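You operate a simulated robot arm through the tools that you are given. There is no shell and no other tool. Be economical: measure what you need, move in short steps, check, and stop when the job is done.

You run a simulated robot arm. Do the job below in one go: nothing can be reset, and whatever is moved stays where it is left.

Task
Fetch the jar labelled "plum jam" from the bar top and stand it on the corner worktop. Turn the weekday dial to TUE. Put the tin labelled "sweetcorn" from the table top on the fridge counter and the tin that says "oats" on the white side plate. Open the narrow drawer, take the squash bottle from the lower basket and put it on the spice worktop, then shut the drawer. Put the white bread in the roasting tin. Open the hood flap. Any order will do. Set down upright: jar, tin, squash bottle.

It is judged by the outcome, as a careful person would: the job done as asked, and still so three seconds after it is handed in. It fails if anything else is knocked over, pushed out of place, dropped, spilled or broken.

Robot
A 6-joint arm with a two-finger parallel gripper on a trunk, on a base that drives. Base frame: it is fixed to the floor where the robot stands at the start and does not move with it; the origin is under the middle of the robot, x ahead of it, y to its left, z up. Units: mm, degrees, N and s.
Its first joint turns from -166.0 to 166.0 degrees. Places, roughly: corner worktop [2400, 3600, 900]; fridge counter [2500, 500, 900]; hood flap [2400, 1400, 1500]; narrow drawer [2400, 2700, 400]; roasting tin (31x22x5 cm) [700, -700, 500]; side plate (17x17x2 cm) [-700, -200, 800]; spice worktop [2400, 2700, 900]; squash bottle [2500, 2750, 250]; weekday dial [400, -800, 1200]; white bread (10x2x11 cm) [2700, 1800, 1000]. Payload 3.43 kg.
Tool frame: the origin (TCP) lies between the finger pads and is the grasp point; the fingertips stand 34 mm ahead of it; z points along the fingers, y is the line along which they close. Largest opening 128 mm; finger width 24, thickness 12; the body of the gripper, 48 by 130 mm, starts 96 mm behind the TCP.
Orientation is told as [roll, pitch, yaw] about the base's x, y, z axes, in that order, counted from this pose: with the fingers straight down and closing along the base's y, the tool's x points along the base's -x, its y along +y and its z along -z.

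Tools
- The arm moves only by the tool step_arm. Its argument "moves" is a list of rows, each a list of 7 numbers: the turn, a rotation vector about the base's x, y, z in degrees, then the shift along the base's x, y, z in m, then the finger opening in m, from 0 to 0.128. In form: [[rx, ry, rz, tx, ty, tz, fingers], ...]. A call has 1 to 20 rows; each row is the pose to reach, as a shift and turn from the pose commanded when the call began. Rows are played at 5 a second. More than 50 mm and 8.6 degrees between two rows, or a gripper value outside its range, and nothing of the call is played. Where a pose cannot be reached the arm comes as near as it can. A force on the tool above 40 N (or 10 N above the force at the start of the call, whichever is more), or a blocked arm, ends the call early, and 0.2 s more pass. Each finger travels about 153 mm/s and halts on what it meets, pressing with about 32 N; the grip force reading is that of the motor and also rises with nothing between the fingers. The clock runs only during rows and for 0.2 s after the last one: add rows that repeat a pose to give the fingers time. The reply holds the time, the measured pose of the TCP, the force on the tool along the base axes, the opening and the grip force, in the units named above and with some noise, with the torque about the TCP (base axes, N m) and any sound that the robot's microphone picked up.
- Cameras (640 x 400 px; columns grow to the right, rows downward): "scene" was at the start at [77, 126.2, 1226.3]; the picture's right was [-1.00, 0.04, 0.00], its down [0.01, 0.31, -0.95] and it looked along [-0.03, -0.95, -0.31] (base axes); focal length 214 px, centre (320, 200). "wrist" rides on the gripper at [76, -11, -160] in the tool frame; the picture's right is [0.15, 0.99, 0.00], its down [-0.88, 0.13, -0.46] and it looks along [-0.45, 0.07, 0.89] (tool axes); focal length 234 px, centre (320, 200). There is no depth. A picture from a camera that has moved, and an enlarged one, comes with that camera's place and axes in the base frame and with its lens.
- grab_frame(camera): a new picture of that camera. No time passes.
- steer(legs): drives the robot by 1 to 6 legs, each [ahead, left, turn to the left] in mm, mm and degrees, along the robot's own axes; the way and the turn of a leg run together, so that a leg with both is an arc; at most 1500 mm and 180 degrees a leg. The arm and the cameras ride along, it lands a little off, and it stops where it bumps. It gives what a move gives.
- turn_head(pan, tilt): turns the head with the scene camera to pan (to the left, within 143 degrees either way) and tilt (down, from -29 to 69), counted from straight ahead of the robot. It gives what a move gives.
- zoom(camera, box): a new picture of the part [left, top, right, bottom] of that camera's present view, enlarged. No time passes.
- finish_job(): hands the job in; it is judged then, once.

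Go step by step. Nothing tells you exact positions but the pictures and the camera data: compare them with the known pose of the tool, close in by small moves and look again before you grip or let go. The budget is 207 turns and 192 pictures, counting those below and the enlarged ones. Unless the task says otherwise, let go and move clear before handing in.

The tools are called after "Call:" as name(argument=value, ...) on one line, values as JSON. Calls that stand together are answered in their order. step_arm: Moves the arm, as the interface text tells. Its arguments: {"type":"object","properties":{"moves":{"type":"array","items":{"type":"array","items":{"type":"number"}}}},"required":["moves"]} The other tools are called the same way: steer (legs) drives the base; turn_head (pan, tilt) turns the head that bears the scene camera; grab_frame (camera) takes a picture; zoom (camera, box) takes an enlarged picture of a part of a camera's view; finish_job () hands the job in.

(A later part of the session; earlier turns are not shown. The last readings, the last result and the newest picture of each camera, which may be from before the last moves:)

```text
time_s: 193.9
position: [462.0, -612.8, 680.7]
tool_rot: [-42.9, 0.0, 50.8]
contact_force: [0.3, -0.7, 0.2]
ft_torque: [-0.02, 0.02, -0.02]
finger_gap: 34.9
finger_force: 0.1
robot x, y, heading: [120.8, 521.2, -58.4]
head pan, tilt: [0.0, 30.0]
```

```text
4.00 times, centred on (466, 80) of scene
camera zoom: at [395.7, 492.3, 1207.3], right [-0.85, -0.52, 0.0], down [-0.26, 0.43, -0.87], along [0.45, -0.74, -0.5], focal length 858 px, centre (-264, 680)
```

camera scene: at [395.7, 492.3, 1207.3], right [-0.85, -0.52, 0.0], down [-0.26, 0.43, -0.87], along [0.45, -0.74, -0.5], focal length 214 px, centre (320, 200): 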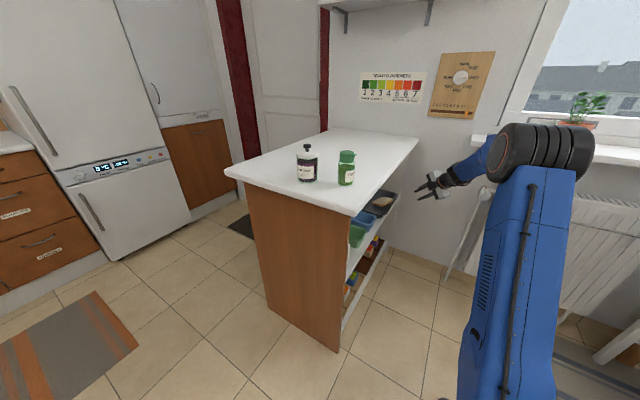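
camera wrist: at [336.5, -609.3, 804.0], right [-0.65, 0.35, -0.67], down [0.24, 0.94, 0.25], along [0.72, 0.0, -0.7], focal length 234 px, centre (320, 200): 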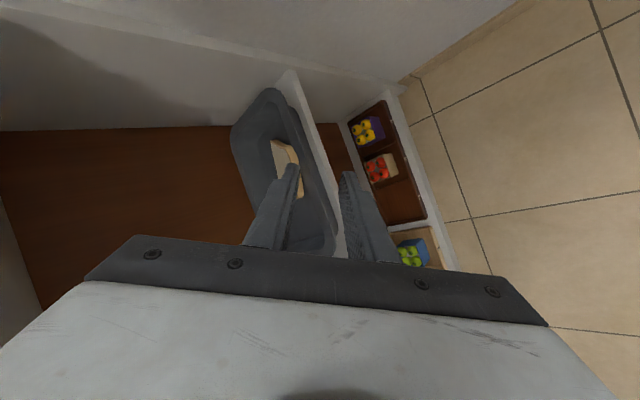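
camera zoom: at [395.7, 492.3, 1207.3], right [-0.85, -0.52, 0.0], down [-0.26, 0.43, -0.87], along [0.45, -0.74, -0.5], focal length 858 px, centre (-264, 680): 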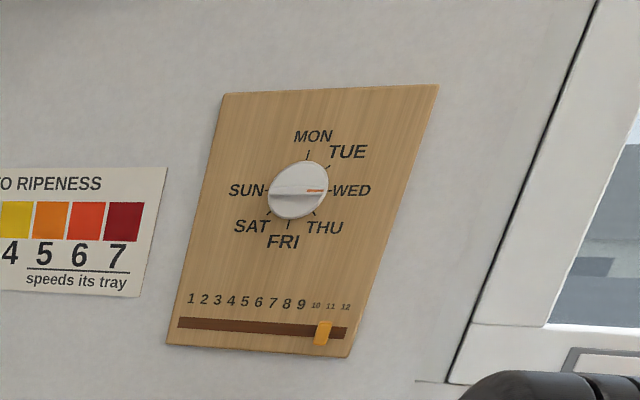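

Ticks are 45° apart: WED (pointing right) → TUE needs a 45° counter-clockwise turn. Knob centre ≈[437, -817, 1204] with a horizontal ridge. I level and raise the tool, turning it to face the wall.

Call:
step_arm(moves=[[-4, -5, 0, 0, 0.01, 0.04, 0.06], [-8.5, -10.5, 0, 0, 0.02, 0.085, 0.06], [-13, -16, 0, 0, 0.03, 0.13, 0.06], [-17, -21, 0, 0, 0.04, 0.17, 0.06], [-21, -26, 0, -0.01, 0.05, 0.21, 0.06], [-25, -31, 0, -0.01, 0.05, 0.25, 0.06], [-29.6, -36.5, 0, -0.02, 0.05, 0.29, 0.06], [-29.6, -36.5, 0, -0.02, 0.05, 0.335, 0.06]])

Call:
steer(legs=[[130, 0, 0]])

Call:
grab_frame(camera="scene")

```text
time_s: 195.7
position: [465.1, -610.9, 1116.9]
tool_rot: [-82.5, -3.9, 50.5]
contact_force: [-0.2, -2.1, -3.7]
ft_torque: [-0.18, -0.28, 0.19]
finger_gap: 60.1
finger_force: 0.0
out of reach, approached as far as the arm can: row 1, 2, 3, 4, 5, 6, 7, 8
robot x, y, heading: [118.0, 522.7, -58.3]
head pan, tilt: [0.0, 30.0]
```

```text
time_s: 197.0
position: [526.2, -721.6, 1120.5]
tool_rot: [-82.6, -3.8, 50.2]
contact_force: [0.2, -0.5, 1.0]
ft_torque: [0.01, 0.02, 0.02]
finger_gap: 60.0
finger_force: 0.0
robot x, y, heading: [187.1, 414.2, -58.6]
head pan, tilt: [0.0, 30.0]
```

```text
88 pictures are left
camera scene: at [463.1, 381.1, 1207.3], right [-0.85, -0.52, 0.0], down [-0.26, 0.43, -0.87], along [0.45, -0.74, -0.5], focal length 214 px, centre (320, 200)
```

scene: 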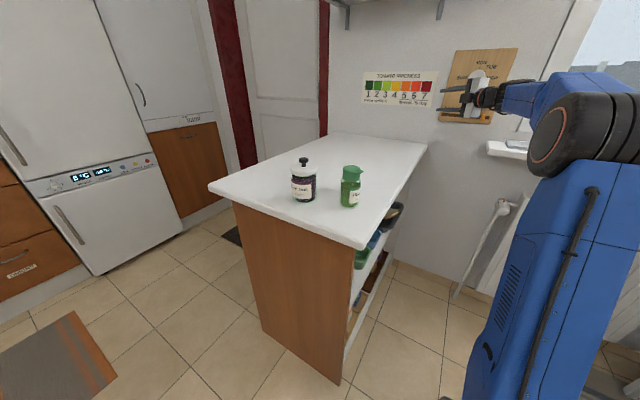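

Call:
step_arm(moves=[[0, 0, 0, -0.01, 0.045, 0.01, 0.06], [0, 0, -6, -0.02, 0.08, 0.02, 0.06], [0, 0, -13, -0.03, 0.08, 0.03, 0.06], [0, 0, -20, -0.045, 0.08, 0.045, 0.06], [0, 0, -27, -0.055, 0.08, 0.055, 0.06], [0, 0, -34, -0.065, 0.08, 0.065, 0.06], [0, 0, -42, -0.075, 0.08, 0.075, 0.06], [0, 0, -50, -0.087, 0.08, 0.084, 0.06]])

Call:
grab_frame(camera="scene")

Call:
grab_frame(camera="wrist")

```text
time_s: 198.8
position: [459.3, -636.2, 1181.2]
tool_rot: [-77.8, -12.6, 4.4]
contact_force: [-3.2, -1.0, 2.4]
ft_torque: [0.14, -0.06, 0.32]
finger_gap: 59.9
finger_force: 0.0
out of reach, approached as far as the arm can: row 6, 7, 8
robot x, y, heading: [185.1, 413.6, -58.7]
head pan, tilt: [0.0, 30.0]
```

```text
87 pictures are left
camera scene: at [463.0, 380.9, 1207.4], right [-0.85, -0.52, 0.0], down [-0.26, 0.43, -0.87], along [0.45, -0.74, -0.5], focal length 214 px, centre (320, 200)
```

scene: 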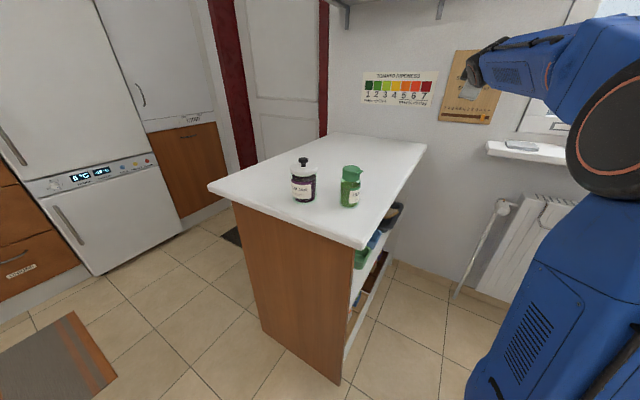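

```text
86 pictures are left
camera wrist: at [363.6, -489.5, 1208.1], right [0.05, 0.21, -0.98], down [0.83, 0.54, 0.16], along [0.56, -0.82, -0.15], focal length 234 px, centre (320, 200)
```

wrist: 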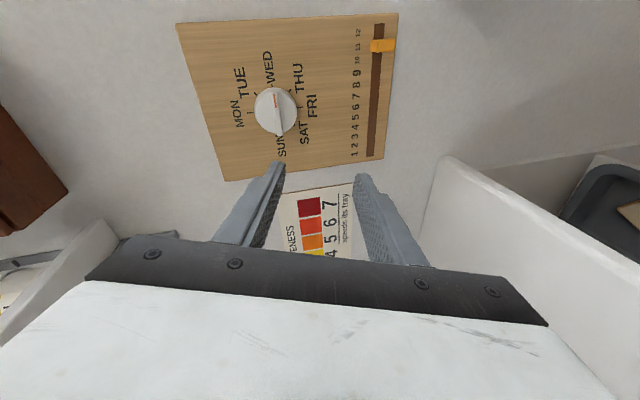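

Tool heading must stay near the arm's direction, so I shift the base 150 mm in +x to line up with the dial.

Call:
steer(legs=[[78, 128, 0]])

Call:
step_arm(moves=[[0, 0, 0, -0.04, 0, 0.005, 0.06], [-2, 3, -1, -0.08, 0, 0.01, 0.06], [-5, 7, -2, -0.12, 0, 0.015, 0.06], [-8, 10, -3, -0.15, 0, 0.02, 0.06], [-12, 12.6, -4.4, -0.17, 0, 0.022, 0.06]])

Call:
grab_frame(camera="wrist")

Call:
grab_frame(camera="scene")

```text
time_s: 200.1
position: [598.3, -642.3, 1196.4]
tool_rot: [-81.2, -3.6, 3.3]
contact_force: [-0.3, -0.1, -0.2]
ft_torque: [0.0, 0.01, -0.02]
finger_gap: 59.9
finger_force: 0.0
robot x, y, heading: [336.5, 408.8, -58.4]
head pan, tilt: [0.0, 30.0]
```

```text
time_s: 201.3
position: [436.1, -644.1, 1212.4]
tool_rot: [-89.8, 7.4, -1.3]
contact_force: [-0.9, -0.6, 0.8]
ft_torque: [0.02, 0.04, 0.03]
finger_gap: 60.0
finger_force: 0.1
out of reach, approached as far as the arm can: row 5
robot x, y, heading: [335.6, 409.0, -58.6]
head pan, tilt: [0.0, 30.0]
```

```text
85 pictures are left
camera wrist: at [365.1, -482.3, 1232.8], right [-0.27, 0.01, -0.96], down [0.87, 0.44, -0.24], along [0.42, -0.9, -0.13], focal length 234 px, centre (320, 200)
```

wrist: 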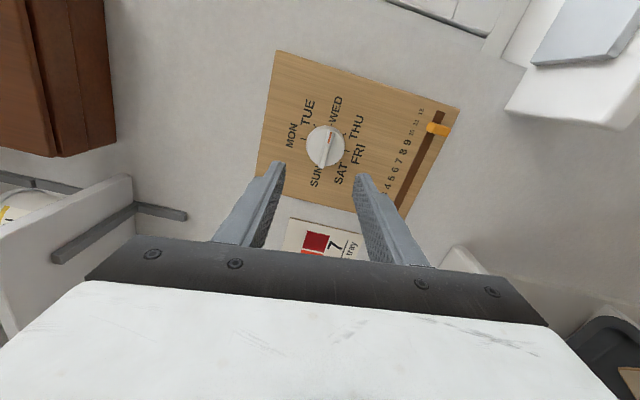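

```text
84 pictures are left
camera scene: at [613.4, 378.0, 1207.3], right [-0.85, -0.52, 0.0], down [-0.26, 0.43, -0.87], along [0.45, -0.74, -0.5], focal length 214 px, centre (320, 200)
```

scene: 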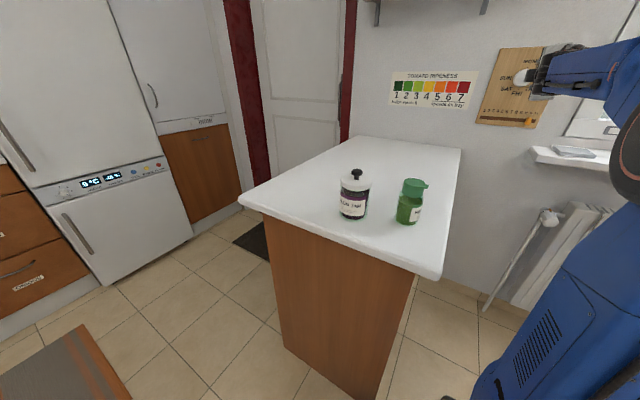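

Knob at [438, -817, 1201]. I correct the roll, align, and approach.

Call:
step_arm(moves=[[0, -3, 1, 0.001, -0.03, -0.004, 0.06], [0, -6, 1.3, 0.002, -0.06, -0.008, 0.05], [0, -7.4, 1.3, 0.002, -0.085, -0.011, 0.045]])

Call:
grab_frame(camera="wrist")

Call:
zoom(camera="wrist", box=[256, 90, 384, 200])

```text
time_s: 202.1
position: [439.9, -730.0, 1202.8]
tool_rot: [-89.8, 0.2, 0.1]
contact_force: [0.4, -0.2, 1.1]
ft_torque: [0.06, -0.01, 0.0]
finger_gap: 45.3
finger_force: 0.0
robot x, y, heading: [334.8, 406.7, -58.4]
head pan, tilt: [0.0, 30.0]
```

```text
83 pictures are left
camera wrist: at [364.1, -570.6, 1214.1], right [-0.15, 0.0, -0.99], down [0.88, 0.46, -0.13], along [0.45, -0.89, -0.07], focal length 234 px, centre (320, 200)
```

wrist: 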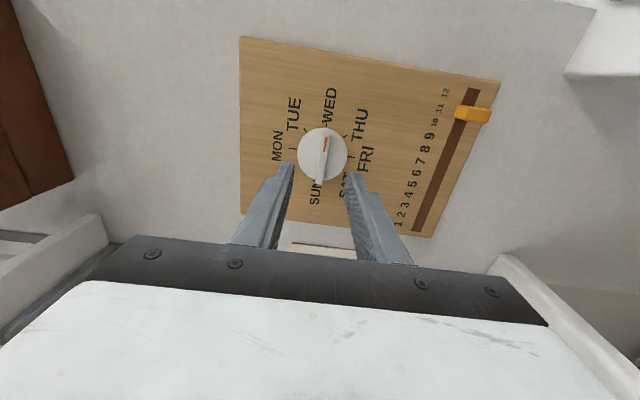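

```text
3.64 times, centred on (320, 145) of wrist
camera zoom: at [364.1, -570.6, 1214.1], right [-0.15, 0.0, -0.99], down [0.88, 0.46, -0.13], along [0.45, -0.89, -0.07], focal length 852 px, centre (320, 400)
```

zoom: 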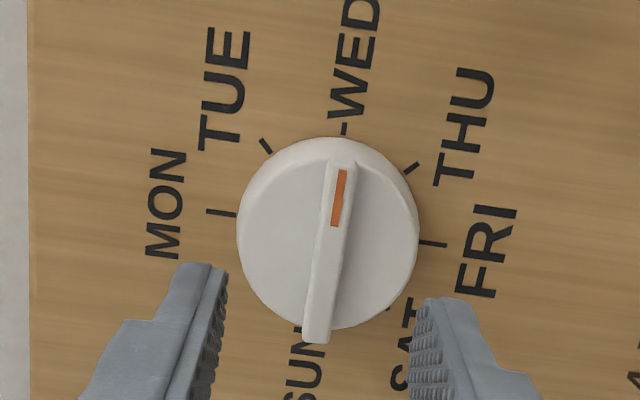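

Call:
step_arm(moves=[[0, 0, 0, -0.005, -0.015, -0.002, 0.03], [0, 0, 0, -0.005, -0.025, -0.002, 0.03], [0, 0, 0, -0.005, -0.033, -0.002, 0.03], [0, 0, 0, -0.005, -0.038, -0.002, 0.03], [0, 0, 0, -0.005, -0.043, -0.002, 0.03]])

Call:
zoom(camera="wrist", box=[256, 110, 384, 220])

```text
time_s: 203.3
position: [434.9, -773.0, 1200.0]
tool_rot: [-89.9, 0.1, 0.1]
contact_force: [-0.1, 1.1, 0.5]
ft_torque: [0.05, -0.01, 0.01]
finger_gap: 29.6
finger_force: 0.0
robot x, y, heading: [333.5, 408.3, -58.2]
head pan, tilt: [0.0, 30.0]
```

```text
3.64 times, centred on (320, 165) of wrist
camera zoom: at [358.3, -613.7, 1212.5], right [-0.15, 0.0, -0.99], down [0.88, 0.46, -0.13], along [0.45, -0.89, -0.07], focal length 852 px, centre (320, 327)
```

zoom: 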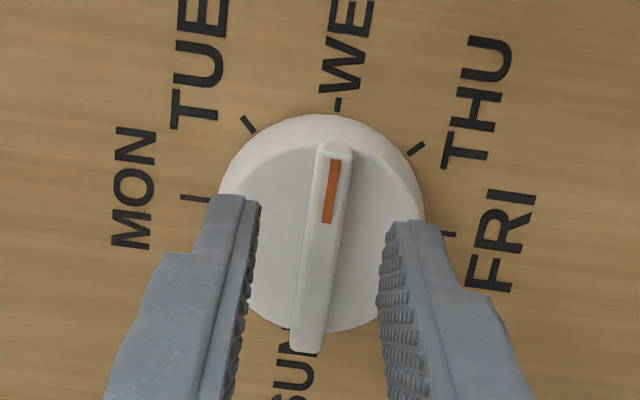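

Call:
step_arm(moves=[[0, 0, 0, 0, -0.004, 0, 0.03], [0, 0, 0, 0, -0.008, 0, 0.03], [0, 0, 0, 0, -0.012, 0, 0.03], [0, 0, 0, 0, -0.016, 0, 0.03], [0, 0, 0, 0, -0.02, 0, 0.03]])

Call:
zoom(camera="wrist", box=[256, 110, 384, 220])

```text
time_s: 204.5
position: [434.6, -792.3, 1201.3]
tool_rot: [-89.9, 0.0, 0.1]
contact_force: [-0.6, 0.0, 0.9]
ft_torque: [0.02, -0.05, -0.01]
finger_gap: 29.8
finger_force: 0.1
robot x, y, heading: [334.9, 407.9, -58.4]
head pan, tilt: [0.0, 30.0]
```

```text
3.64 times, centred on (320, 165) of wrist
camera zoom: at [358.7, -633.2, 1212.7], right [-0.15, 0.0, -0.99], down [0.88, 0.46, -0.13], along [0.45, -0.89, -0.07], focal length 852 px, centre (320, 327)
```

zoom: 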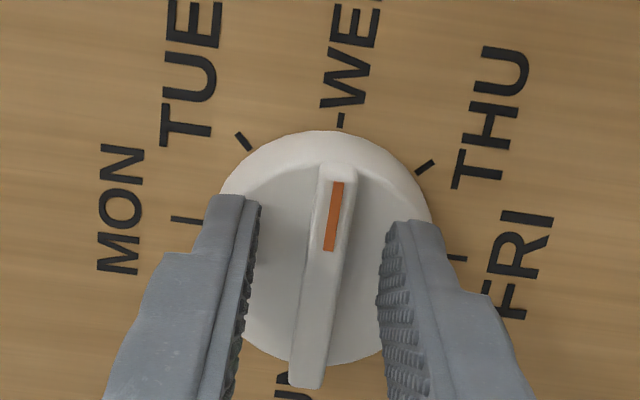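

Call:
step_arm(moves=[[0, 0, 0, 0.005, -0.003, -0.001, 0.03], [0, 0, 0, 0.006, -0.006, -0.001, 0.03], [0, 0, 0, 0.006, -0.009, -0.001, 0.03], [0, 0, 0, 0.006, -0.012, -0.001, 0.03], [0, 0, 0, 0.006, -0.015, -0.001, 0.03]])

Call:
zoom(camera="wrist", box=[256, 110, 384, 220])

```text
time_s: 205.1
position: [440.1, -792.8, 1202.5]
tool_rot: [-89.9, 0.1, 0.0]
contact_force: [-3.0, 21.4, -2.2]
ft_torque: [-0.3, 0.01, -0.32]
finger_gap: 28.7
finger_force: 0.0
robot x, y, heading: [342.7, 411.6, -58.4]
head pan, tilt: [0.0, 30.0]
stopped in row 2: the force on the tool passed its limit (the readings are from after the stop); the commanded pose is now the measured one
```

```text
3.64 times, centred on (320, 165) of wrist
camera zoom: at [363.6, -634.3, 1213.6], right [-0.15, 0.0, -0.99], down [0.88, 0.46, -0.13], along [0.45, -0.89, -0.07], focal length 852 px, centre (320, 327)
```

zoom: 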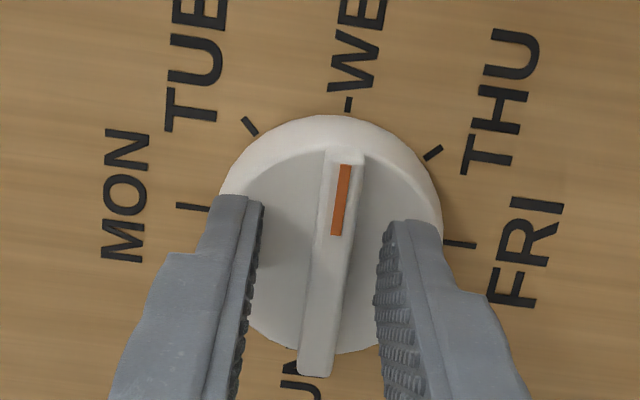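

Touching the disc. Back 1 mm and close on the ridge.

Call:
step_arm(moves=[[0, 0, 0, 0, 0.0015, 0, 0.03], [0, 0, 0, 0, 0.0015, 0, 0.015], [0, 0, 0, 0, 0.0015, 0, 0.0], [0, 0, 0, 0, 0.0015, 0, 0.0]])

Call:
zoom(camera="wrist", box=[256, 110, 384, 220])

```text
time_s: 206.1
position: [440.4, -793.8, 1200.0]
tool_rot: [-89.8, 0.1, 0.0]
contact_force: [-0.5, 16.2, -13.5]
ft_torque: [0.16, 0.03, 0.12]
finger_gap: 8.8
finger_force: 42.9
robot x, y, heading: [334.8, 408.9, -58.5]
head pan, tilt: [0.0, 30.0]
```

```text
3.64 times, centred on (320, 165) of wrist
camera zoom: at [364.5, -634.2, 1211.7], right [-0.15, 0.0, -0.99], down [0.88, 0.46, -0.13], along [0.45, -0.89, -0.07], focal length 852 px, centre (320, 327)
```

zoom: 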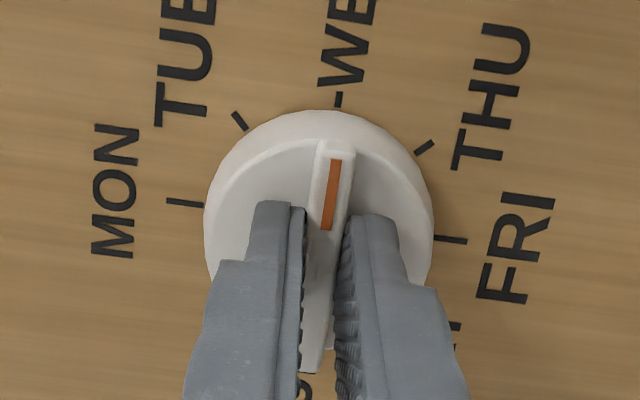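

Ridge gripped. Turn +45° about y (counter-clockwise from the front).

Call:
step_arm(moves=[[0, 7.5, 0, 0, 0.001, -0.001, 0.0], [0, 15, 0, 0, 0.001, -0.001, 0.0], [0, 22.5, 0, 0, 0.001, -0.001, 0.0], [0, 30, 0, 0, 0.001, -0.001, 0.0], [0, 37.5, 0, 0, 0.001, -0.001, 0.0], [0, 45, 0, 0, 0.001, -0.001, 0.0]])

Call:
grab_frame(camera="wrist")

```text
time_s: 207.5
position: [442.0, -791.8, 1200.7]
tool_rot: [-90.0, 45.1, -0.1]
contact_force: [8.4, -27.1, 26.1]
ft_torque: [-0.64, -0.05, 0.19]
finger_gap: 9.0
finger_force: 42.7
robot x, y, heading: [332.9, 408.5, -58.3]
head pan, tilt: [0.0, 30.0]
```

```text
77 pictures are left
camera wrist: at [395.9, -631.9, 1262.1], right [-0.81, 0.0, -0.59], down [0.53, 0.46, -0.72], along [0.27, -0.89, -0.37], focal length 234 px, centre (320, 200)
```

wrist: 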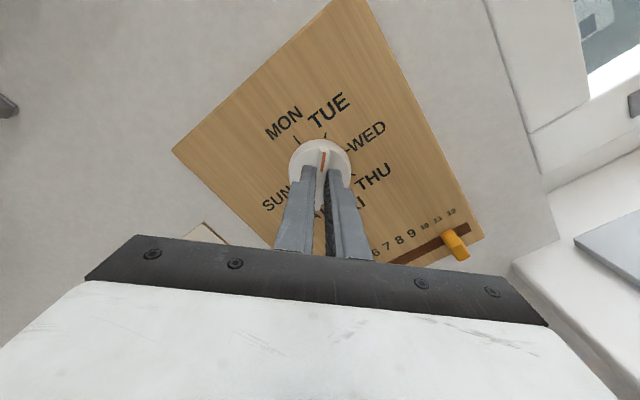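

Turned to TUE. Release, back off and verify.

Call:
step_arm(moves=[[0, 0, 0, 0, 0.0, 0, 0.02], [0, 0, 0, 0, 0.0, 0, 0.035], [0, 0, 0, 0, 0.02, 0, 0.035], [0, 0, 0, 0, 0.06, 0, 0.035], [0, 0, 0, 0, 0.1, 0, 0.035]])

Call:
zoom(camera="wrist", box=[240, 70, 400, 200])

```text
time_s: 208.7
position: [439.5, -692.2, 1197.9]
tool_rot: [-89.7, 45.0, 0.1]
contact_force: [-0.6, -0.3, -0.3]
ft_torque: [-0.11, -0.01, 0.02]
finger_gap: 35.0
finger_force: 0.1
robot x, y, heading: [337.7, 408.9, -58.8]
head pan, tilt: [0.0, 30.0]
```

```text
3.08 times, centred on (320, 135) of wrist
camera zoom: at [393.6, -534.1, 1260.6], right [-0.8, 0.0, -0.6], down [0.53, 0.46, -0.71], along [0.27, -0.89, -0.37], focal length 720 px, centre (320, 400)
```

zoom: 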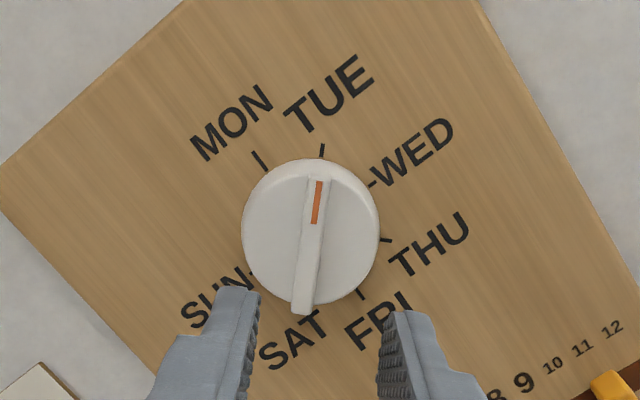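

The dial is at TUE. Now for the jam jar: I retreat, undo the roll, and point the tool down (fingers closing along y).

Call:
step_arm(moves=[[0, -7.5, 0, 0, 0.04, 0, 0.06], [0, -15, 0, 0, 0.08, 0, 0.08], [0, -22.5, 0, 0, 0.12, 0, 0.1], [0, -30, 0, 0, 0.16, 0, 0.128], [0, -37.5, 0, 0, 0.19, 0, 0.128], [0, -45, 0, 0, 0.2, 0, 0.128]])

Call:
step_arm(moves=[[8, 0, 0, 0, 0.01, 0, 0.128], [16, 0, 0, 0, 0.02, 0, 0.128], [24, 0, 0, 0, 0.03, 0, 0.128], [32, 0, 0, 0, 0.04, 0, 0.128], [40, 0, 0, 0, 0.05, 0, 0.128], [48, 0, 0, 0, 0.05, -0.01, 0.128], [56, 0, 0, 0, 0.05, -0.02, 0.128], [64, 0, 0, 0, 0.05, -0.03, 0.128], [72, 0, 0, 0, 0.05, -0.04, 0.128], [80, 0, 0, 0, 0.05, -0.05, 0.128], [88, 0, 0, 0, 0.05, -0.06, 0.128], [90, 0, 0, 0, 0.05, -0.06, 0.128]])

Call:
grab_frame(camera="scene")

```text
time_s: 210.1
position: [440.6, -490.1, 1201.0]
tool_rot: [-89.8, -0.1, 0.1]
contact_force: [0.3, 0.3, 0.3]
ft_torque: [-0.03, 0.01, 0.0]
finger_gap: 128.1
finger_force: 0.1
robot x, y, heading: [337.1, 408.9, -58.6]
head pan, tilt: [0.0, 30.0]
```

```text
time_s: 212.7
position: [438.7, -442.1, 1140.0]
tool_rot: [0.2, 0.0, 0.1]
contact_force: [-0.6, 0.4, 0.3]
ft_torque: [-0.03, 0.0, 0.0]
finger_gap: 127.8
finger_force: 0.1
out of reach, approached as far as the arm can: row 1
robot x, y, heading: [335.8, 411.0, -58.6]
head pan, tilt: [0.0, 30.0]
```

```text
75 pictures are left
camera scene: at [613.2, 378.5, 1207.3], right [-0.85, -0.52, 0.0], down [-0.26, 0.43, -0.87], along [0.45, -0.74, -0.5], focal length 214 px, centre (320, 200)
```

scene: 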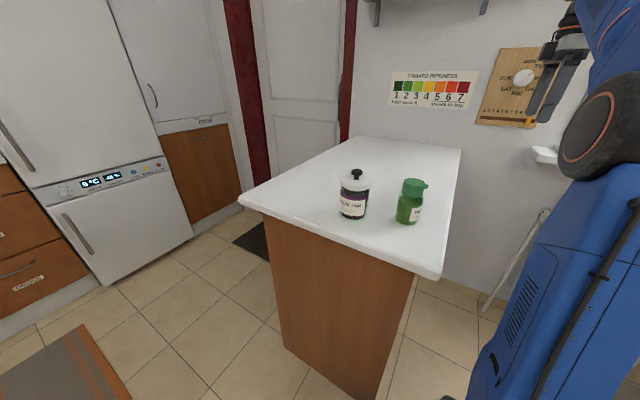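

Jam jar at about [777, -52], lid top ≈1000, knob ≈1020. I back the base off and bring the open gripper above it.

Call:
steer(legs=[[-350, 0, 0]])

Call:
step_arm(moves=[[0, 0, 0, 0.047, 0.008, 0, 0.128], [0, 0, 0, 0.094, 0.016, 0, 0.128], [0, 0, 0, 0.141, 0.024, 0, 0.128], [0, 0, 0, 0.188, 0.032, 0, 0.128], [0, 0, 0, 0.235, 0.04, 0, 0.128], [0, 0, 0, 0.282, 0.048, 0, 0.128], [0, 0, 0, 0.329, 0.056, 0, 0.128], [0, 0, 0, 0.376, 0.064, 0, 0.128], [0, 0, 0, 0.423, 0.072, 0, 0.128], [0, 0, 0, 0.47, 0.082, 0, 0.128], [0, 0, 0, 0.515, 0.092, 0, 0.128]])

Call:
grab_frame(camera="wrist")

Call:
grab_frame(camera="scene")

```text
time_s: 215.0
position: [260.0, -146.9, 1140.9]
tool_rot: [0.1, 0.1, 0.4]
contact_force: [0.1, 0.5, -0.1]
ft_torque: [-0.05, 0.01, -0.03]
finger_gap: 127.9
finger_force: 0.0
robot x, y, heading: [151.4, 702.9, -58.2]
head pan, tilt: [0.0, 30.0]
```

```text
time_s: 217.4
position: [757.5, -39.2, 1099.9]
tool_rot: [-0.4, -0.5, 0.3]
contact_force: [-0.2, -0.2, -0.3]
ft_torque: [0.02, -0.05, 0.0]
finger_gap: 128.2
finger_force: 0.1
out of reach, approached as far as the arm can: row 7, 8, 9, 10, 11
robot x, y, heading: [153.6, 703.8, -58.2]
head pan, tilt: [0.0, 30.0]
```

```text
74 pictures are left
camera wrist: at [680.8, -50.0, 1257.7], right [-0.15, 0.99, -0.01], down [0.88, 0.14, 0.46], along [0.46, 0.06, -0.89], focal length 234 px, centre (320, 200)
```

wrist: 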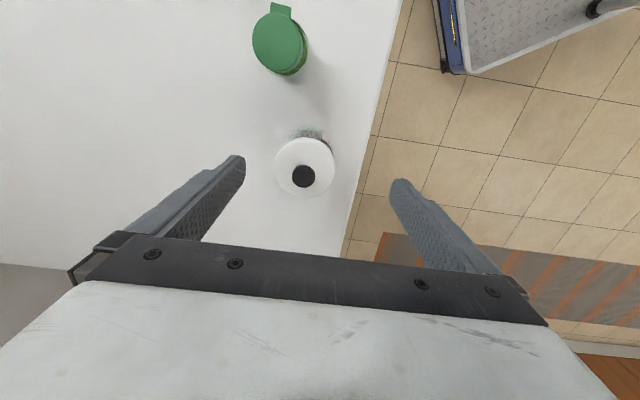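

```text
73 pictures are left
camera scene: at [430.9, 674.7, 1207.4], right [-0.85, -0.53, 0.0], down [-0.26, 0.43, -0.87], along [0.46, -0.74, -0.5], focal length 214 px, centre (320, 200)
```

scene: 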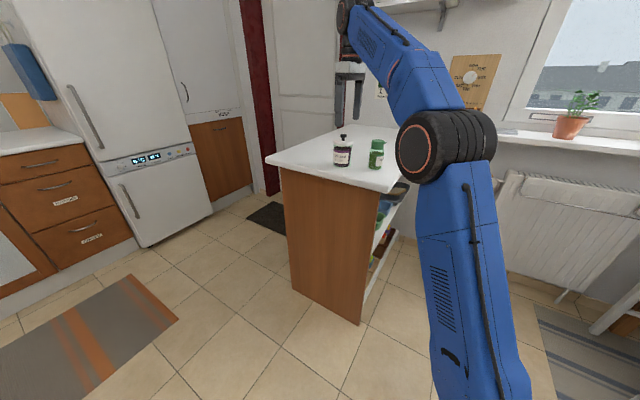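

Call:
step_arm(moves=[[0.4, 0.5, 0, 0.008, -0.009, -0.02, 0.128], [0.4, 0.5, 0, 0.015, -0.018, -0.04, 0.128]])

Call:
grab_frame(camera="wrist")

```text
time_s: 218.0
position: [772.4, -54.6, 1059.4]
tool_rot: [0.5, 0.5, 0.3]
contact_force: [0.1, 0.2, 0.3]
ft_torque: [-0.02, 0.01, -0.02]
finger_gap: 128.1
finger_force: 0.2
robot x, y, heading: [152.3, 702.5, -58.3]
head pan, tilt: [0.0, 30.0]
```

```text
72 pictures are left
camera wrist: at [697.8, -67.9, 1219.5], right [-0.15, 0.99, 0.01], down [0.88, 0.13, 0.45], along [0.44, 0.08, -0.89], focal length 234 px, centre (320, 200)
```

wrist: 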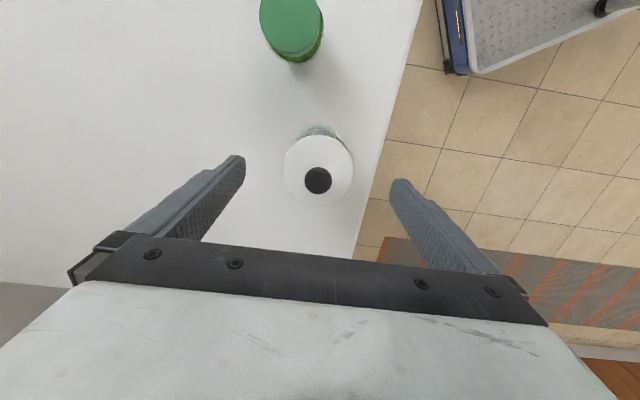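

Call:
step_arm(moves=[[-0.4, -0.4, 0, 0.002, -0.001, -0.035, 0.128], [-0.4, -0.4, 0, 0.002, -0.001, -0.07, 0.128], [-0.4, -0.4, 0, 0.002, -0.001, -0.104, 0.128], [-0.4, -0.4, 0, 0.002, -0.001, -0.104, 0.1], [-0.4, -0.4, 0, 0.002, -0.001, -0.104, 0.08], [-0.4, -0.4, 0, 0.002, -0.001, -0.104, 0.06], [-0.4, -0.4, 0, 0.002, -0.001, -0.104, 0.06]])

Call:
grab_frame(camera="wrist")

```text
time_s: 219.6
position: [778.2, -55.6, 956.4]
tool_rot: [0.1, 0.1, 0.3]
contact_force: [-0.7, 1.6, -0.5]
ft_torque: [-0.07, 0.0, 0.01]
finger_gap: 71.6
finger_force: 32.0
robot x, y, heading: [152.0, 705.1, -58.0]
head pan, tilt: [0.0, 30.0]
heard: snap
```

```text
71 pictures are left
camera wrist: at [701.8, -68.6, 1115.1], right [-0.15, 0.99, 0.0], down [0.88, 0.13, 0.45], along [0.45, 0.07, -0.89], focal length 234 px, centre (320, 200)
```

wrist: 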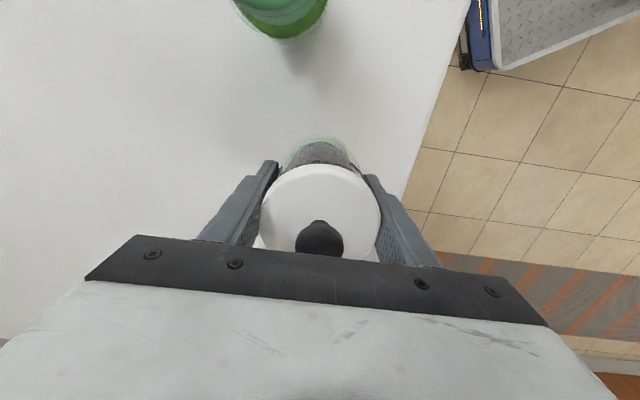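

Jar gripped. Lift it, and retreat from the bar.

Call:
step_arm(moves=[[0, 0, 0, 0, 0, 0.03, 0.06], [0, 0, 0, 0, 0, 0.065, 0.06], [0, 0, 0, -0.01, 0.01, 0.1, 0.06], [0, 0, 0, -0.04, 0.04, 0.12, 0.06], [0, 0, 0, -0.07, 0.07, 0.13, 0.06]])

Call:
steer(legs=[[-250, 0, 0], [0, 0, 98], [1450, 0, 0]])

Call:
turn_head(pan=15, tilt=22)

Call:
grab_frame(camera="scene")

```text
time_s: 220.8
position: [705.8, 11.7, 1084.0]
tool_rot: [0.3, 0.1, 0.2]
contact_force: [0.3, -0.7, -5.0]
ft_torque: [0.09, 0.08, 0.0]
finger_gap: 71.6
finger_force: 32.3
robot x, y, heading: [151.3, 704.2, -58.0]
head pan, tilt: [0.0, 30.0]
```

```text
time_s: 233.4
position: [1771.6, 2435.6, 1085.9]
tool_rot: [0.3, 0.0, 96.9]
contact_force: [0.0, -0.4, -3.7]
ft_torque: [0.0, 0.0, 0.02]
finger_gap: 71.2
finger_force: 31.7
robot x, y, heading: [1142.8, 1809.3, 38.2]
head pan, tilt: [0.0, 30.0]
```

```text
time_s: 234.2
position: [1772.3, 2434.7, 1085.1]
tool_rot: [0.3, 0.0, 96.9]
contact_force: [0.1, -0.1, -3.6]
ft_torque: [0.03, -0.03, 0.02]
finger_gap: 71.6
finger_force: 32.5
robot x, y, heading: [1150.0, 1805.0, 38.3]
head pan, tilt: [15.0, 22.0]
```

```text
70 pictures are left
camera scene: at [1128.5, 2104.9, 1220.1], right [0.8, -0.6, 0.0], down [-0.22, -0.3, -0.93], along [0.55, 0.74, -0.38], focal length 214 px, centre (320, 200)
```

scene: 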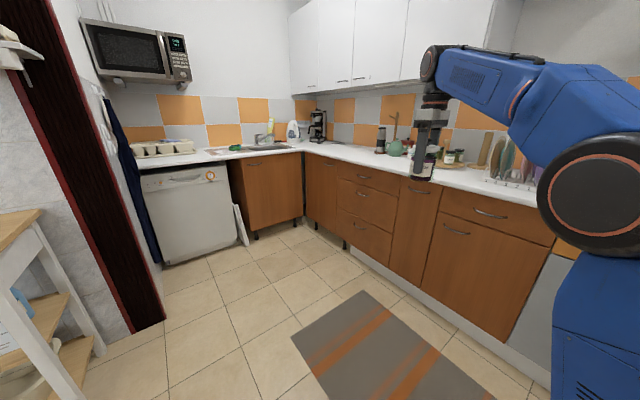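

The corner worktop at about [2400, 3560] looks free. I drive there facing +x.

Call:
steer(legs=[[0, 0, -38.3], [0, 850, 0], [0, 800, 0], [250, 0, 0]])

Call:
turn_head(pan=5, tilt=30)

Call:
grab_frame(camera="scene")

Call:
grab_frame(camera="wrist")

```text
time_s: 243.5
position: [2041.8, 3401.4, 1084.1]
tool_rot: [0.0, 0.2, 63.0]
contact_force: [0.3, 1.0, -3.6]
ft_torque: [-0.01, 0.0, -0.03]
finger_gap: 71.4
finger_force: 31.8
robot x, y, heading: [1172.1, 3230.2, 4.4]
head pan, tilt: [15.0, 22.0]
stopped in leg 3: the robot was blocked; the commanded pose is now the measured one
```

```text
time_s: 244.2
position: [2042.3, 3402.6, 1086.0]
tool_rot: [0.1, 0.2, 62.9]
contact_force: [0.6, -0.1, -3.7]
ft_torque: [-0.02, 0.01, -0.01]
finger_gap: 71.7
finger_force: 32.0
robot x, y, heading: [1171.8, 3234.0, 4.2]
head pan, tilt: [5.0, 30.0]
```

```text
69 pictures are left
camera scene: at [1324.6, 3472.1, 1207.3], right [0.16, -0.99, 0.0], down [-0.49, -0.08, -0.87], along [0.85, 0.14, -0.5], focal length 214 px, centre (320, 200)
```

scene: 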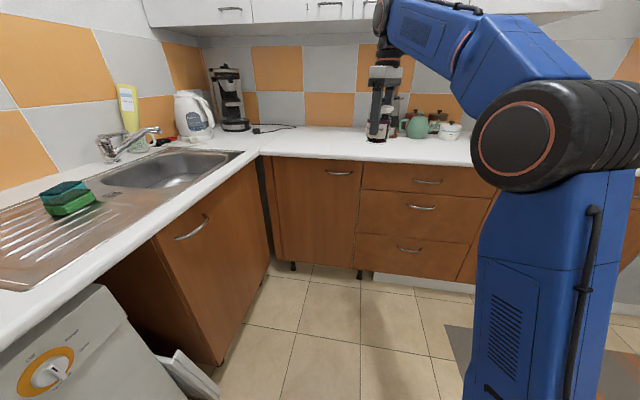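

```text
68 pictures are left
camera wrist: at [2016.7, 3330.2, 1244.8], right [-0.95, 0.32, 0.0], down [0.29, 0.84, 0.45], along [0.14, 0.43, -0.89], focal length 234 px, centre (320, 200)
```

wrist: 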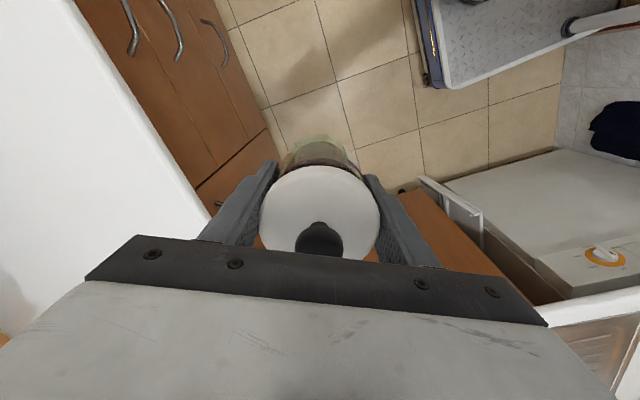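

The rear-left corner touched the door post area, so I move slightly right, forward, then left.

Call:
steer(legs=[[0, -25, 0], [370, 0, -4], [0, 130, 0]])

Call:
grab_frame(camera="scene")

Call:
grab_frame(camera="wrist")

```text
time_s: 247.9
position: [2432.9, 3466.7, 1086.2]
tool_rot: [0.0, 0.1, 59.0]
contact_force: [-0.2, -0.4, -3.9]
ft_torque: [-0.01, 0.01, 0.0]
finger_gap: 71.1
finger_force: 32.3
robot x, y, heading: [1556.5, 3355.1, 0.5]
head pan, tilt: [5.0, 30.0]
```

```text
67 pictures are left
camera scene: at [1721.4, 3583.6, 1207.3], right [0.1, -1.0, 0.0], down [-0.5, -0.05, -0.87], along [0.86, 0.08, -0.5], focal length 214 px, centre (320, 200)
```

scene: 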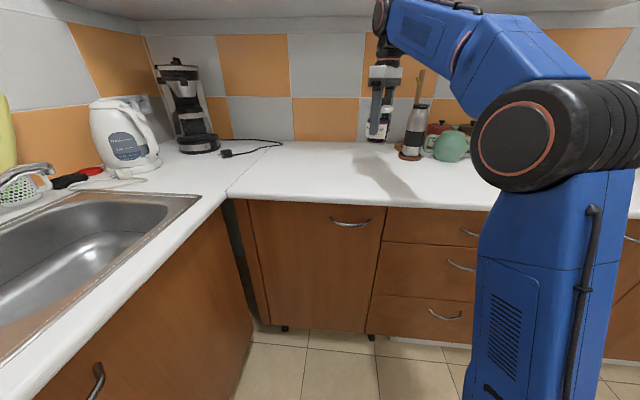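

```text
66 pictures are left
camera wrist: at [2402.2, 3395.2, 1244.8], right [-0.92, 0.38, 0.0], down [0.34, 0.82, 0.45], along [0.17, 0.42, -0.89], focal length 234 px, centre (320, 200)
```

wrist: 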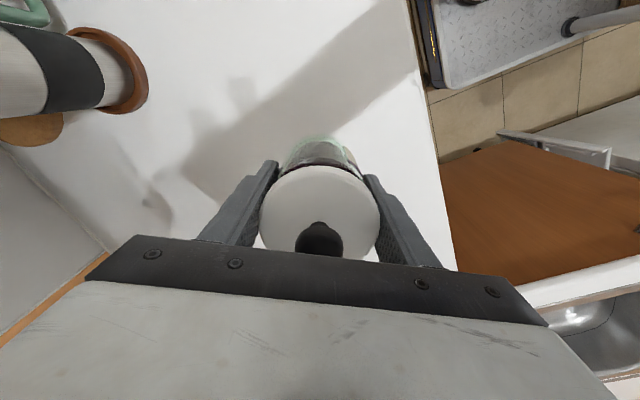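

Call:
step_arm(moves=[[0, 0, 0, -0.004, 0.035, 0, 0.06], [0, 0, 0, -0.008, 0.07, -0.02, 0.06], [0, 0, 0, -0.012, 0.1, -0.06, 0.06], [0, 0, 0, -0.012, 0.1, -0.1, 0.06], [0, 0, 0, -0.012, 0.1, -0.125, 0.06], [0, 0, 0, -0.012, 0.1, -0.132, 0.06], [0, 0, 0, -0.012, 0.1, -0.137, 0.06], [0, 0, 0, -0.012, 0.1, -0.141, 0.06], [0, 0, 0, -0.012, 0.1, -0.145, 0.06], [0, 0, 0, -0.012, 0.1, -0.149, 0.06]])

Call:
grab_frame(camera="scene")

```text
refused: row 3 steps farther than a row can; nothing moved
```

```text
65 pictures are left
camera scene: at [1721.4, 3583.6, 1207.3], right [0.1, -1.0, 0.0], down [-0.5, -0.05, -0.87], along [0.86, 0.08, -0.5], focal length 214 px, centre (320, 200)
```

scene: 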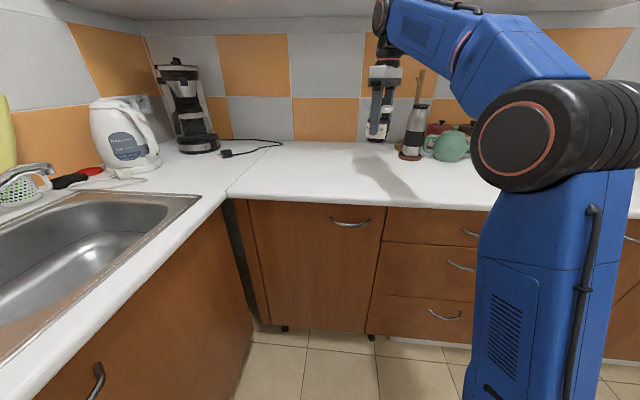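

Call:
step_arm(moves=[[0, 0, 0, -0.004, 0.035, 0, 0.06], [0, 0, 0, -0.008, 0.07, -0.015, 0.06], [0, 0, 0, -0.012, 0.1, -0.04, 0.06], [0, 0, 0, -0.012, 0.1, -0.08, 0.06], [0, 0, 0, -0.012, 0.1, -0.12, 0.06], [0, 0, 0, -0.012, 0.1, -0.13, 0.06], [0, 0, 0, -0.012, 0.1, -0.136, 0.06], [0, 0, 0, -0.012, 0.1, -0.141, 0.06], [0, 0, 0, -0.012, 0.1, -0.145, 0.06], [0, 0, 0, -0.012, 0.1, -0.149, 0.06]])

Call:
grab_frame(camera="scene")

```text
time_s: 250.1
position: [2419.5, 3564.4, 935.7]
tool_rot: [0.1, 0.0, 59.1]
contact_force: [2.3, -1.0, 25.1]
ft_torque: [-0.32, -0.73, 0.04]
finger_gap: 71.8
finger_force: 31.8
robot x, y, heading: [1555.1, 3354.7, 0.7]
head pan, tilt: [5.0, 30.0]
heard: snap
```

```text
64 pictures are left
camera scene: at [1720.5, 3583.4, 1207.5], right [0.1, -1.0, 0.0], down [-0.5, -0.05, -0.87], along [0.86, 0.08, -0.5], focal length 214 px, centre (320, 200)
```

scene: 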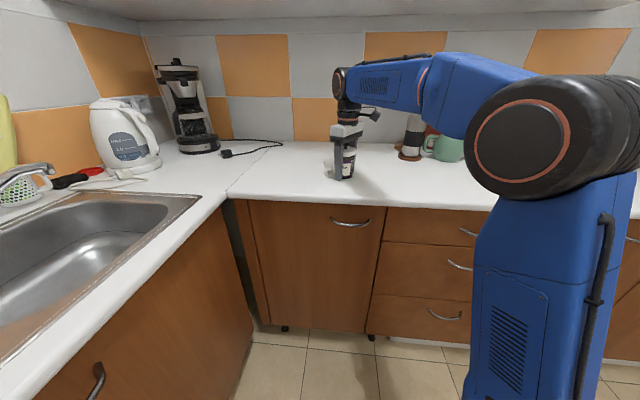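

Jar stands on the corner worktop. Release and rise.

Call:
step_arm(moves=[[0, 0, 0, 0, 0, 0.002, 0.085], [0, 0, 0, 0, 0, 0.002, 0.11], [0, 0, 0, 0, 0, 0.002, 0.12], [0, 0, 0, 0, 0, 0.045, 0.12], [0, 0, 0, 0, 0, 0.09, 0.12], [0, 0, 0, 0, 0, 0.13, 0.12]])

Call:
turn_head(pan=-15, tilt=35)

Call:
grab_frame(camera="scene")

```text
time_s: 251.5
position: [2416.6, 3569.0, 1065.9]
tool_rot: [0.1, 0.2, 59.0]
contact_force: [0.7, 0.7, 0.1]
ft_torque: [-0.01, 0.04, -0.01]
finger_gap: 120.0
finger_force: 0.0
robot x, y, heading: [1550.3, 3352.0, 0.4]
head pan, tilt: [5.0, 30.0]
```

```text
time_s: 252.3
position: [2415.0, 3569.6, 1065.2]
tool_rot: [0.1, 0.1, 59.0]
contact_force: [-0.3, 0.4, -0.1]
ft_torque: [0.01, 0.01, 0.03]
finger_gap: 120.1
finger_force: 0.1
robot x, y, heading: [1552.1, 3353.6, 0.4]
head pan, tilt: [-15.0, 35.0]
```

```text
63 pictures are left
camera scene: at [1716.5, 3553.0, 1199.5], right [-0.25, -0.97, 0.0], down [-0.56, 0.14, -0.82], along [0.79, -0.2, -0.57], focal length 214 px, centre (320, 200)
```

scene: 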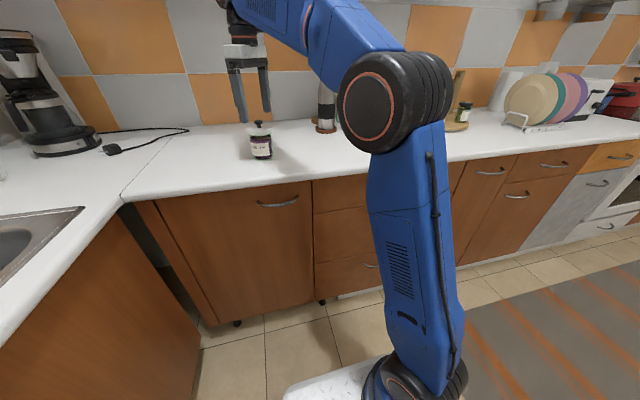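

Jar placed. Now to the narrow drawer: back off and move right for a view.

Call:
steer(legs=[[-500, 0, 0], [0, -700, 0]])

Call:
turn_head(pan=-5, tilt=30)

Call:
grab_frame(camera="scene")

```text
time_s: 254.3
position: [2213.0, 3512.6, 1066.2]
tool_rot: [0.0, 0.1, 56.5]
contact_force: [0.4, 0.1, -0.4]
ft_torque: [0.01, -0.01, 0.02]
finger_gap: 120.2
finger_force: 0.1
robot x, y, heading: [1341.0, 3336.1, -1.6]
head pan, tilt: [-15.0, 35.0]
stopped in leg 1: the robot was blocked; the commanded pose is now the measured one
```

```text
time_s: 255.0
position: [2213.4, 3512.6, 1064.7]
tool_rot: [0.1, 0.1, 56.6]
contact_force: [-1.0, 1.1, 0.7]
ft_torque: [-0.02, -0.01, -0.03]
finger_gap: 120.3
finger_force: 0.0
robot x, y, heading: [1341.9, 3331.5, -2.3]
head pan, tilt: [-5.0, 30.0]
```

```text
62 pictures are left
camera scene: at [1517.9, 3540.4, 1207.3], right [-0.12, -0.99, 0.0], down [-0.5, 0.06, -0.87], along [0.86, -0.1, -0.5], focal length 214 px, centre (320, 200)
```

scene: 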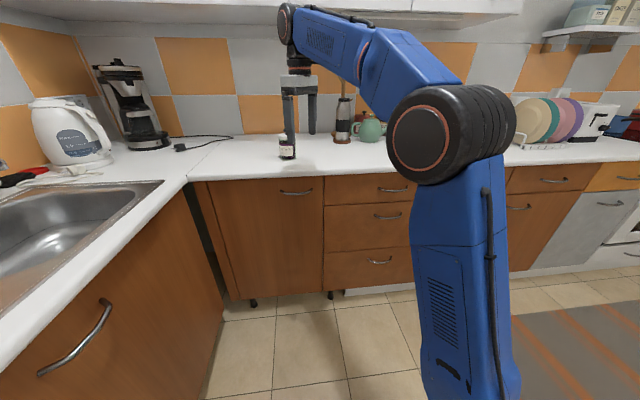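

Call:
steer(legs=[[20, 0, 2], [0, -600, 0], [-250, 0, 0]])

Call:
grab_frame(camera="scene")

```text
time_s: 260.2
position: [1985.6, 2949.2, 1064.4]
tool_rot: [0.1, 0.1, 59.1]
contact_force: [0.2, 0.2, -0.3]
ft_torque: [0.01, 0.02, 0.01]
finger_gap: 119.8
finger_force: 0.0
robot x, y, heading: [1123.2, 2735.0, 0.6]
head pan, tilt: [-5.0, 30.0]
```

```text
61 pictures are left
camera scene: at [1289.2, 2946.1, 1207.3], right [-0.08, -1.0, 0.0], down [-0.5, 0.04, -0.87], along [0.86, -0.07, -0.5], focal length 214 px, centre (320, 200)
```

scene: 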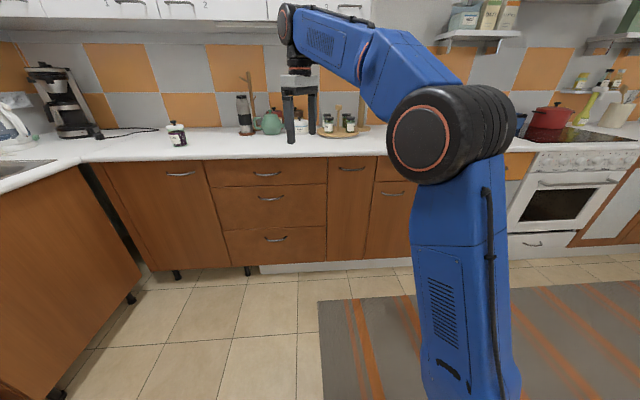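

The tall narrow front (handle ≈[2280, 2701, 806]) is the narrow drawer. I back off, turn the tool into the rolled forward-tilted pose.

Call:
steer(legs=[[-170, 0, -0.6]])

Call:
step_arm(moves=[[0, 0, 5, 0.0, -0.042, 0, 0.06], [0, 0, 10, 0.0, -0.084, 0, 0.06], [0, 0, 15, 0.0, -0.126, 0, 0.06], [0, 0, 20, 0.0, -0.168, 0, 0.06], [0, 0, 26, 0.0, -0.21, 0, 0.06], [0, 0, 31, 0.0, -0.245, 0, 0.06]])

Call:
step_arm(moves=[[0, -6, 0, 0.03, 0, -0.02, 0.06], [0, -12, 0, 0.06, 0, -0.04, 0.06], [0, -18, 0, 0.09, 0, -0.06, 0.06], [0, -24, 0, 0.12, 0, -0.09, 0.06], [0, -30, 0, 0.155, 0, -0.12, 0.06], [0, -36, 0, 0.19, 0, -0.15, 0.06], [0, -42, 0, 0.225, 0, -0.18, 0.06], [0, -48, 0, 0.26, 0, -0.21, 0.06], [0, -52, 0, 0.3, 0, -0.235, 0.06], [0, -52, 0, 0.34, 0, -0.255, 0.06]])

Call:
grab_frame(camera="wrist")

Call:
grab_frame(camera="scene")

```text
time_s: 261.7
position: [1812.6, 2942.2, 1063.5]
tool_rot: [0.2, 0.3, 58.7]
contact_force: [-0.8, -0.3, -0.1]
ft_torque: [-0.01, 0.0, -0.01]
finger_gap: 120.1
finger_force: 0.0
robot x, y, heading: [947.4, 2730.5, 0.4]
head pan, tilt: [-5.0, 30.0]
```

```text
time_s: 263.1
position: [1814.0, 2695.6, 1065.1]
tool_rot: [0.2, 0.2, 89.9]
contact_force: [-0.7, -0.2, 1.1]
ft_torque: [0.02, -0.04, 0.01]
finger_gap: 60.0
finger_force: 0.1
robot x, y, heading: [947.3, 2733.0, 0.3]
head pan, tilt: [-5.0, 30.0]
```

```text
time_s: 265.3
position: [2154.8, 2698.9, 812.7]
tool_rot: [-52.0, -0.1, 89.8]
contact_force: [-0.4, -0.1, 0.8]
ft_torque: [-0.02, 0.07, 0.0]
finger_gap: 60.1
finger_force: 0.1
robot x, y, heading: [946.5, 2730.9, 0.4]
head pan, tilt: [-5.0, 30.0]
```

```text
60 pictures are left
camera wrist: at [2035.3, 2622.4, 918.4], right [-0.61, -0.14, -0.78], down [-0.44, 0.88, 0.18], along [0.66, 0.45, -0.6], focal length 234 px, centre (320, 200)
```

wrist: 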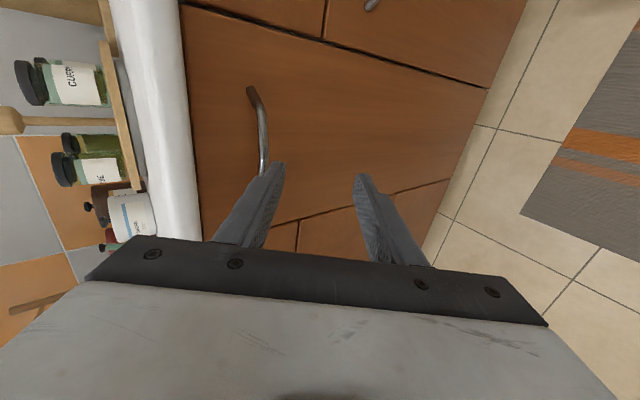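

```text
59 pictures are left
camera scene: at [1116.0, 2943.5, 1207.4], right [-0.08, -1.0, 0.0], down [-0.5, 0.04, -0.87], along [0.86, -0.07, -0.5], focal length 214 px, centre (320, 200)
```

scene: 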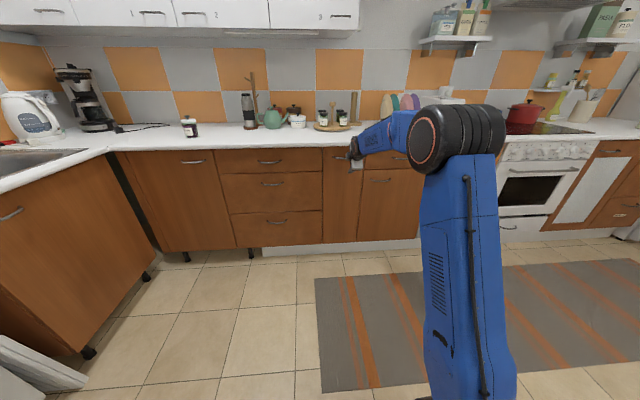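

Call:
step_arm(moves=[[0, 0, 0, 0.03, -0.002, 0.002, 0.05], [0, 0, 0, 0.06, -0.004, 0.004, 0.05], [0, 0, 0, 0.085, -0.006, 0.004, 0.05]])

Call:
grab_frame(camera="wrist")

Call:
zoom(camera="scene", box=[300, 110, 420, 185])

```text
time_s: 266.1
position: [2239.1, 2689.9, 814.0]
tool_rot: [-51.9, -0.1, 89.7]
contact_force: [-0.2, 0.1, -0.2]
ft_torque: [0.0, 0.04, 0.01]
finger_gap: 49.8
finger_force: 0.1
robot x, y, heading: [948.0, 2732.6, 0.4]
head pan, tilt: [-5.0, 30.0]
```

```text
58 pictures are left
camera wrist: at [2119.4, 2613.4, 921.1], right [-0.61, -0.14, -0.78], down [-0.43, 0.88, 0.18], along [0.66, 0.45, -0.6], focal length 234 px, centre (320, 200)
```

wrist: 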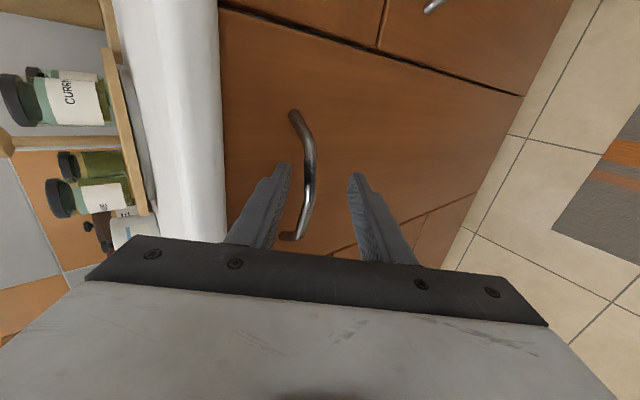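

```text
5.33 times, centred on (360, 148) of scene
camera zoom: at [1116.4, 2943.6, 1207.3], right [-0.08, -1.0, 0.0], down [-0.5, 0.04, -0.87], along [0.86, -0.07, -0.5], focal length 1144 px, centre (107, 480)
```

zoom: 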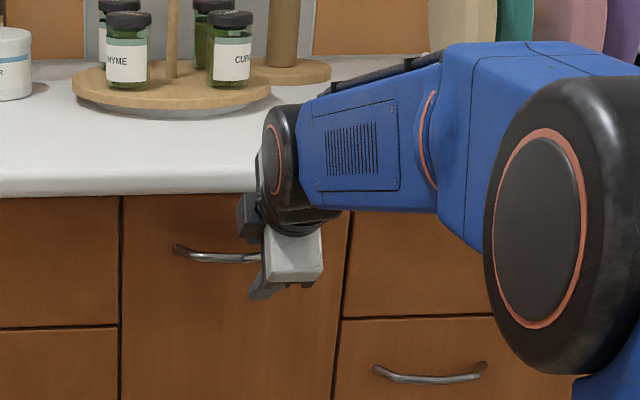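

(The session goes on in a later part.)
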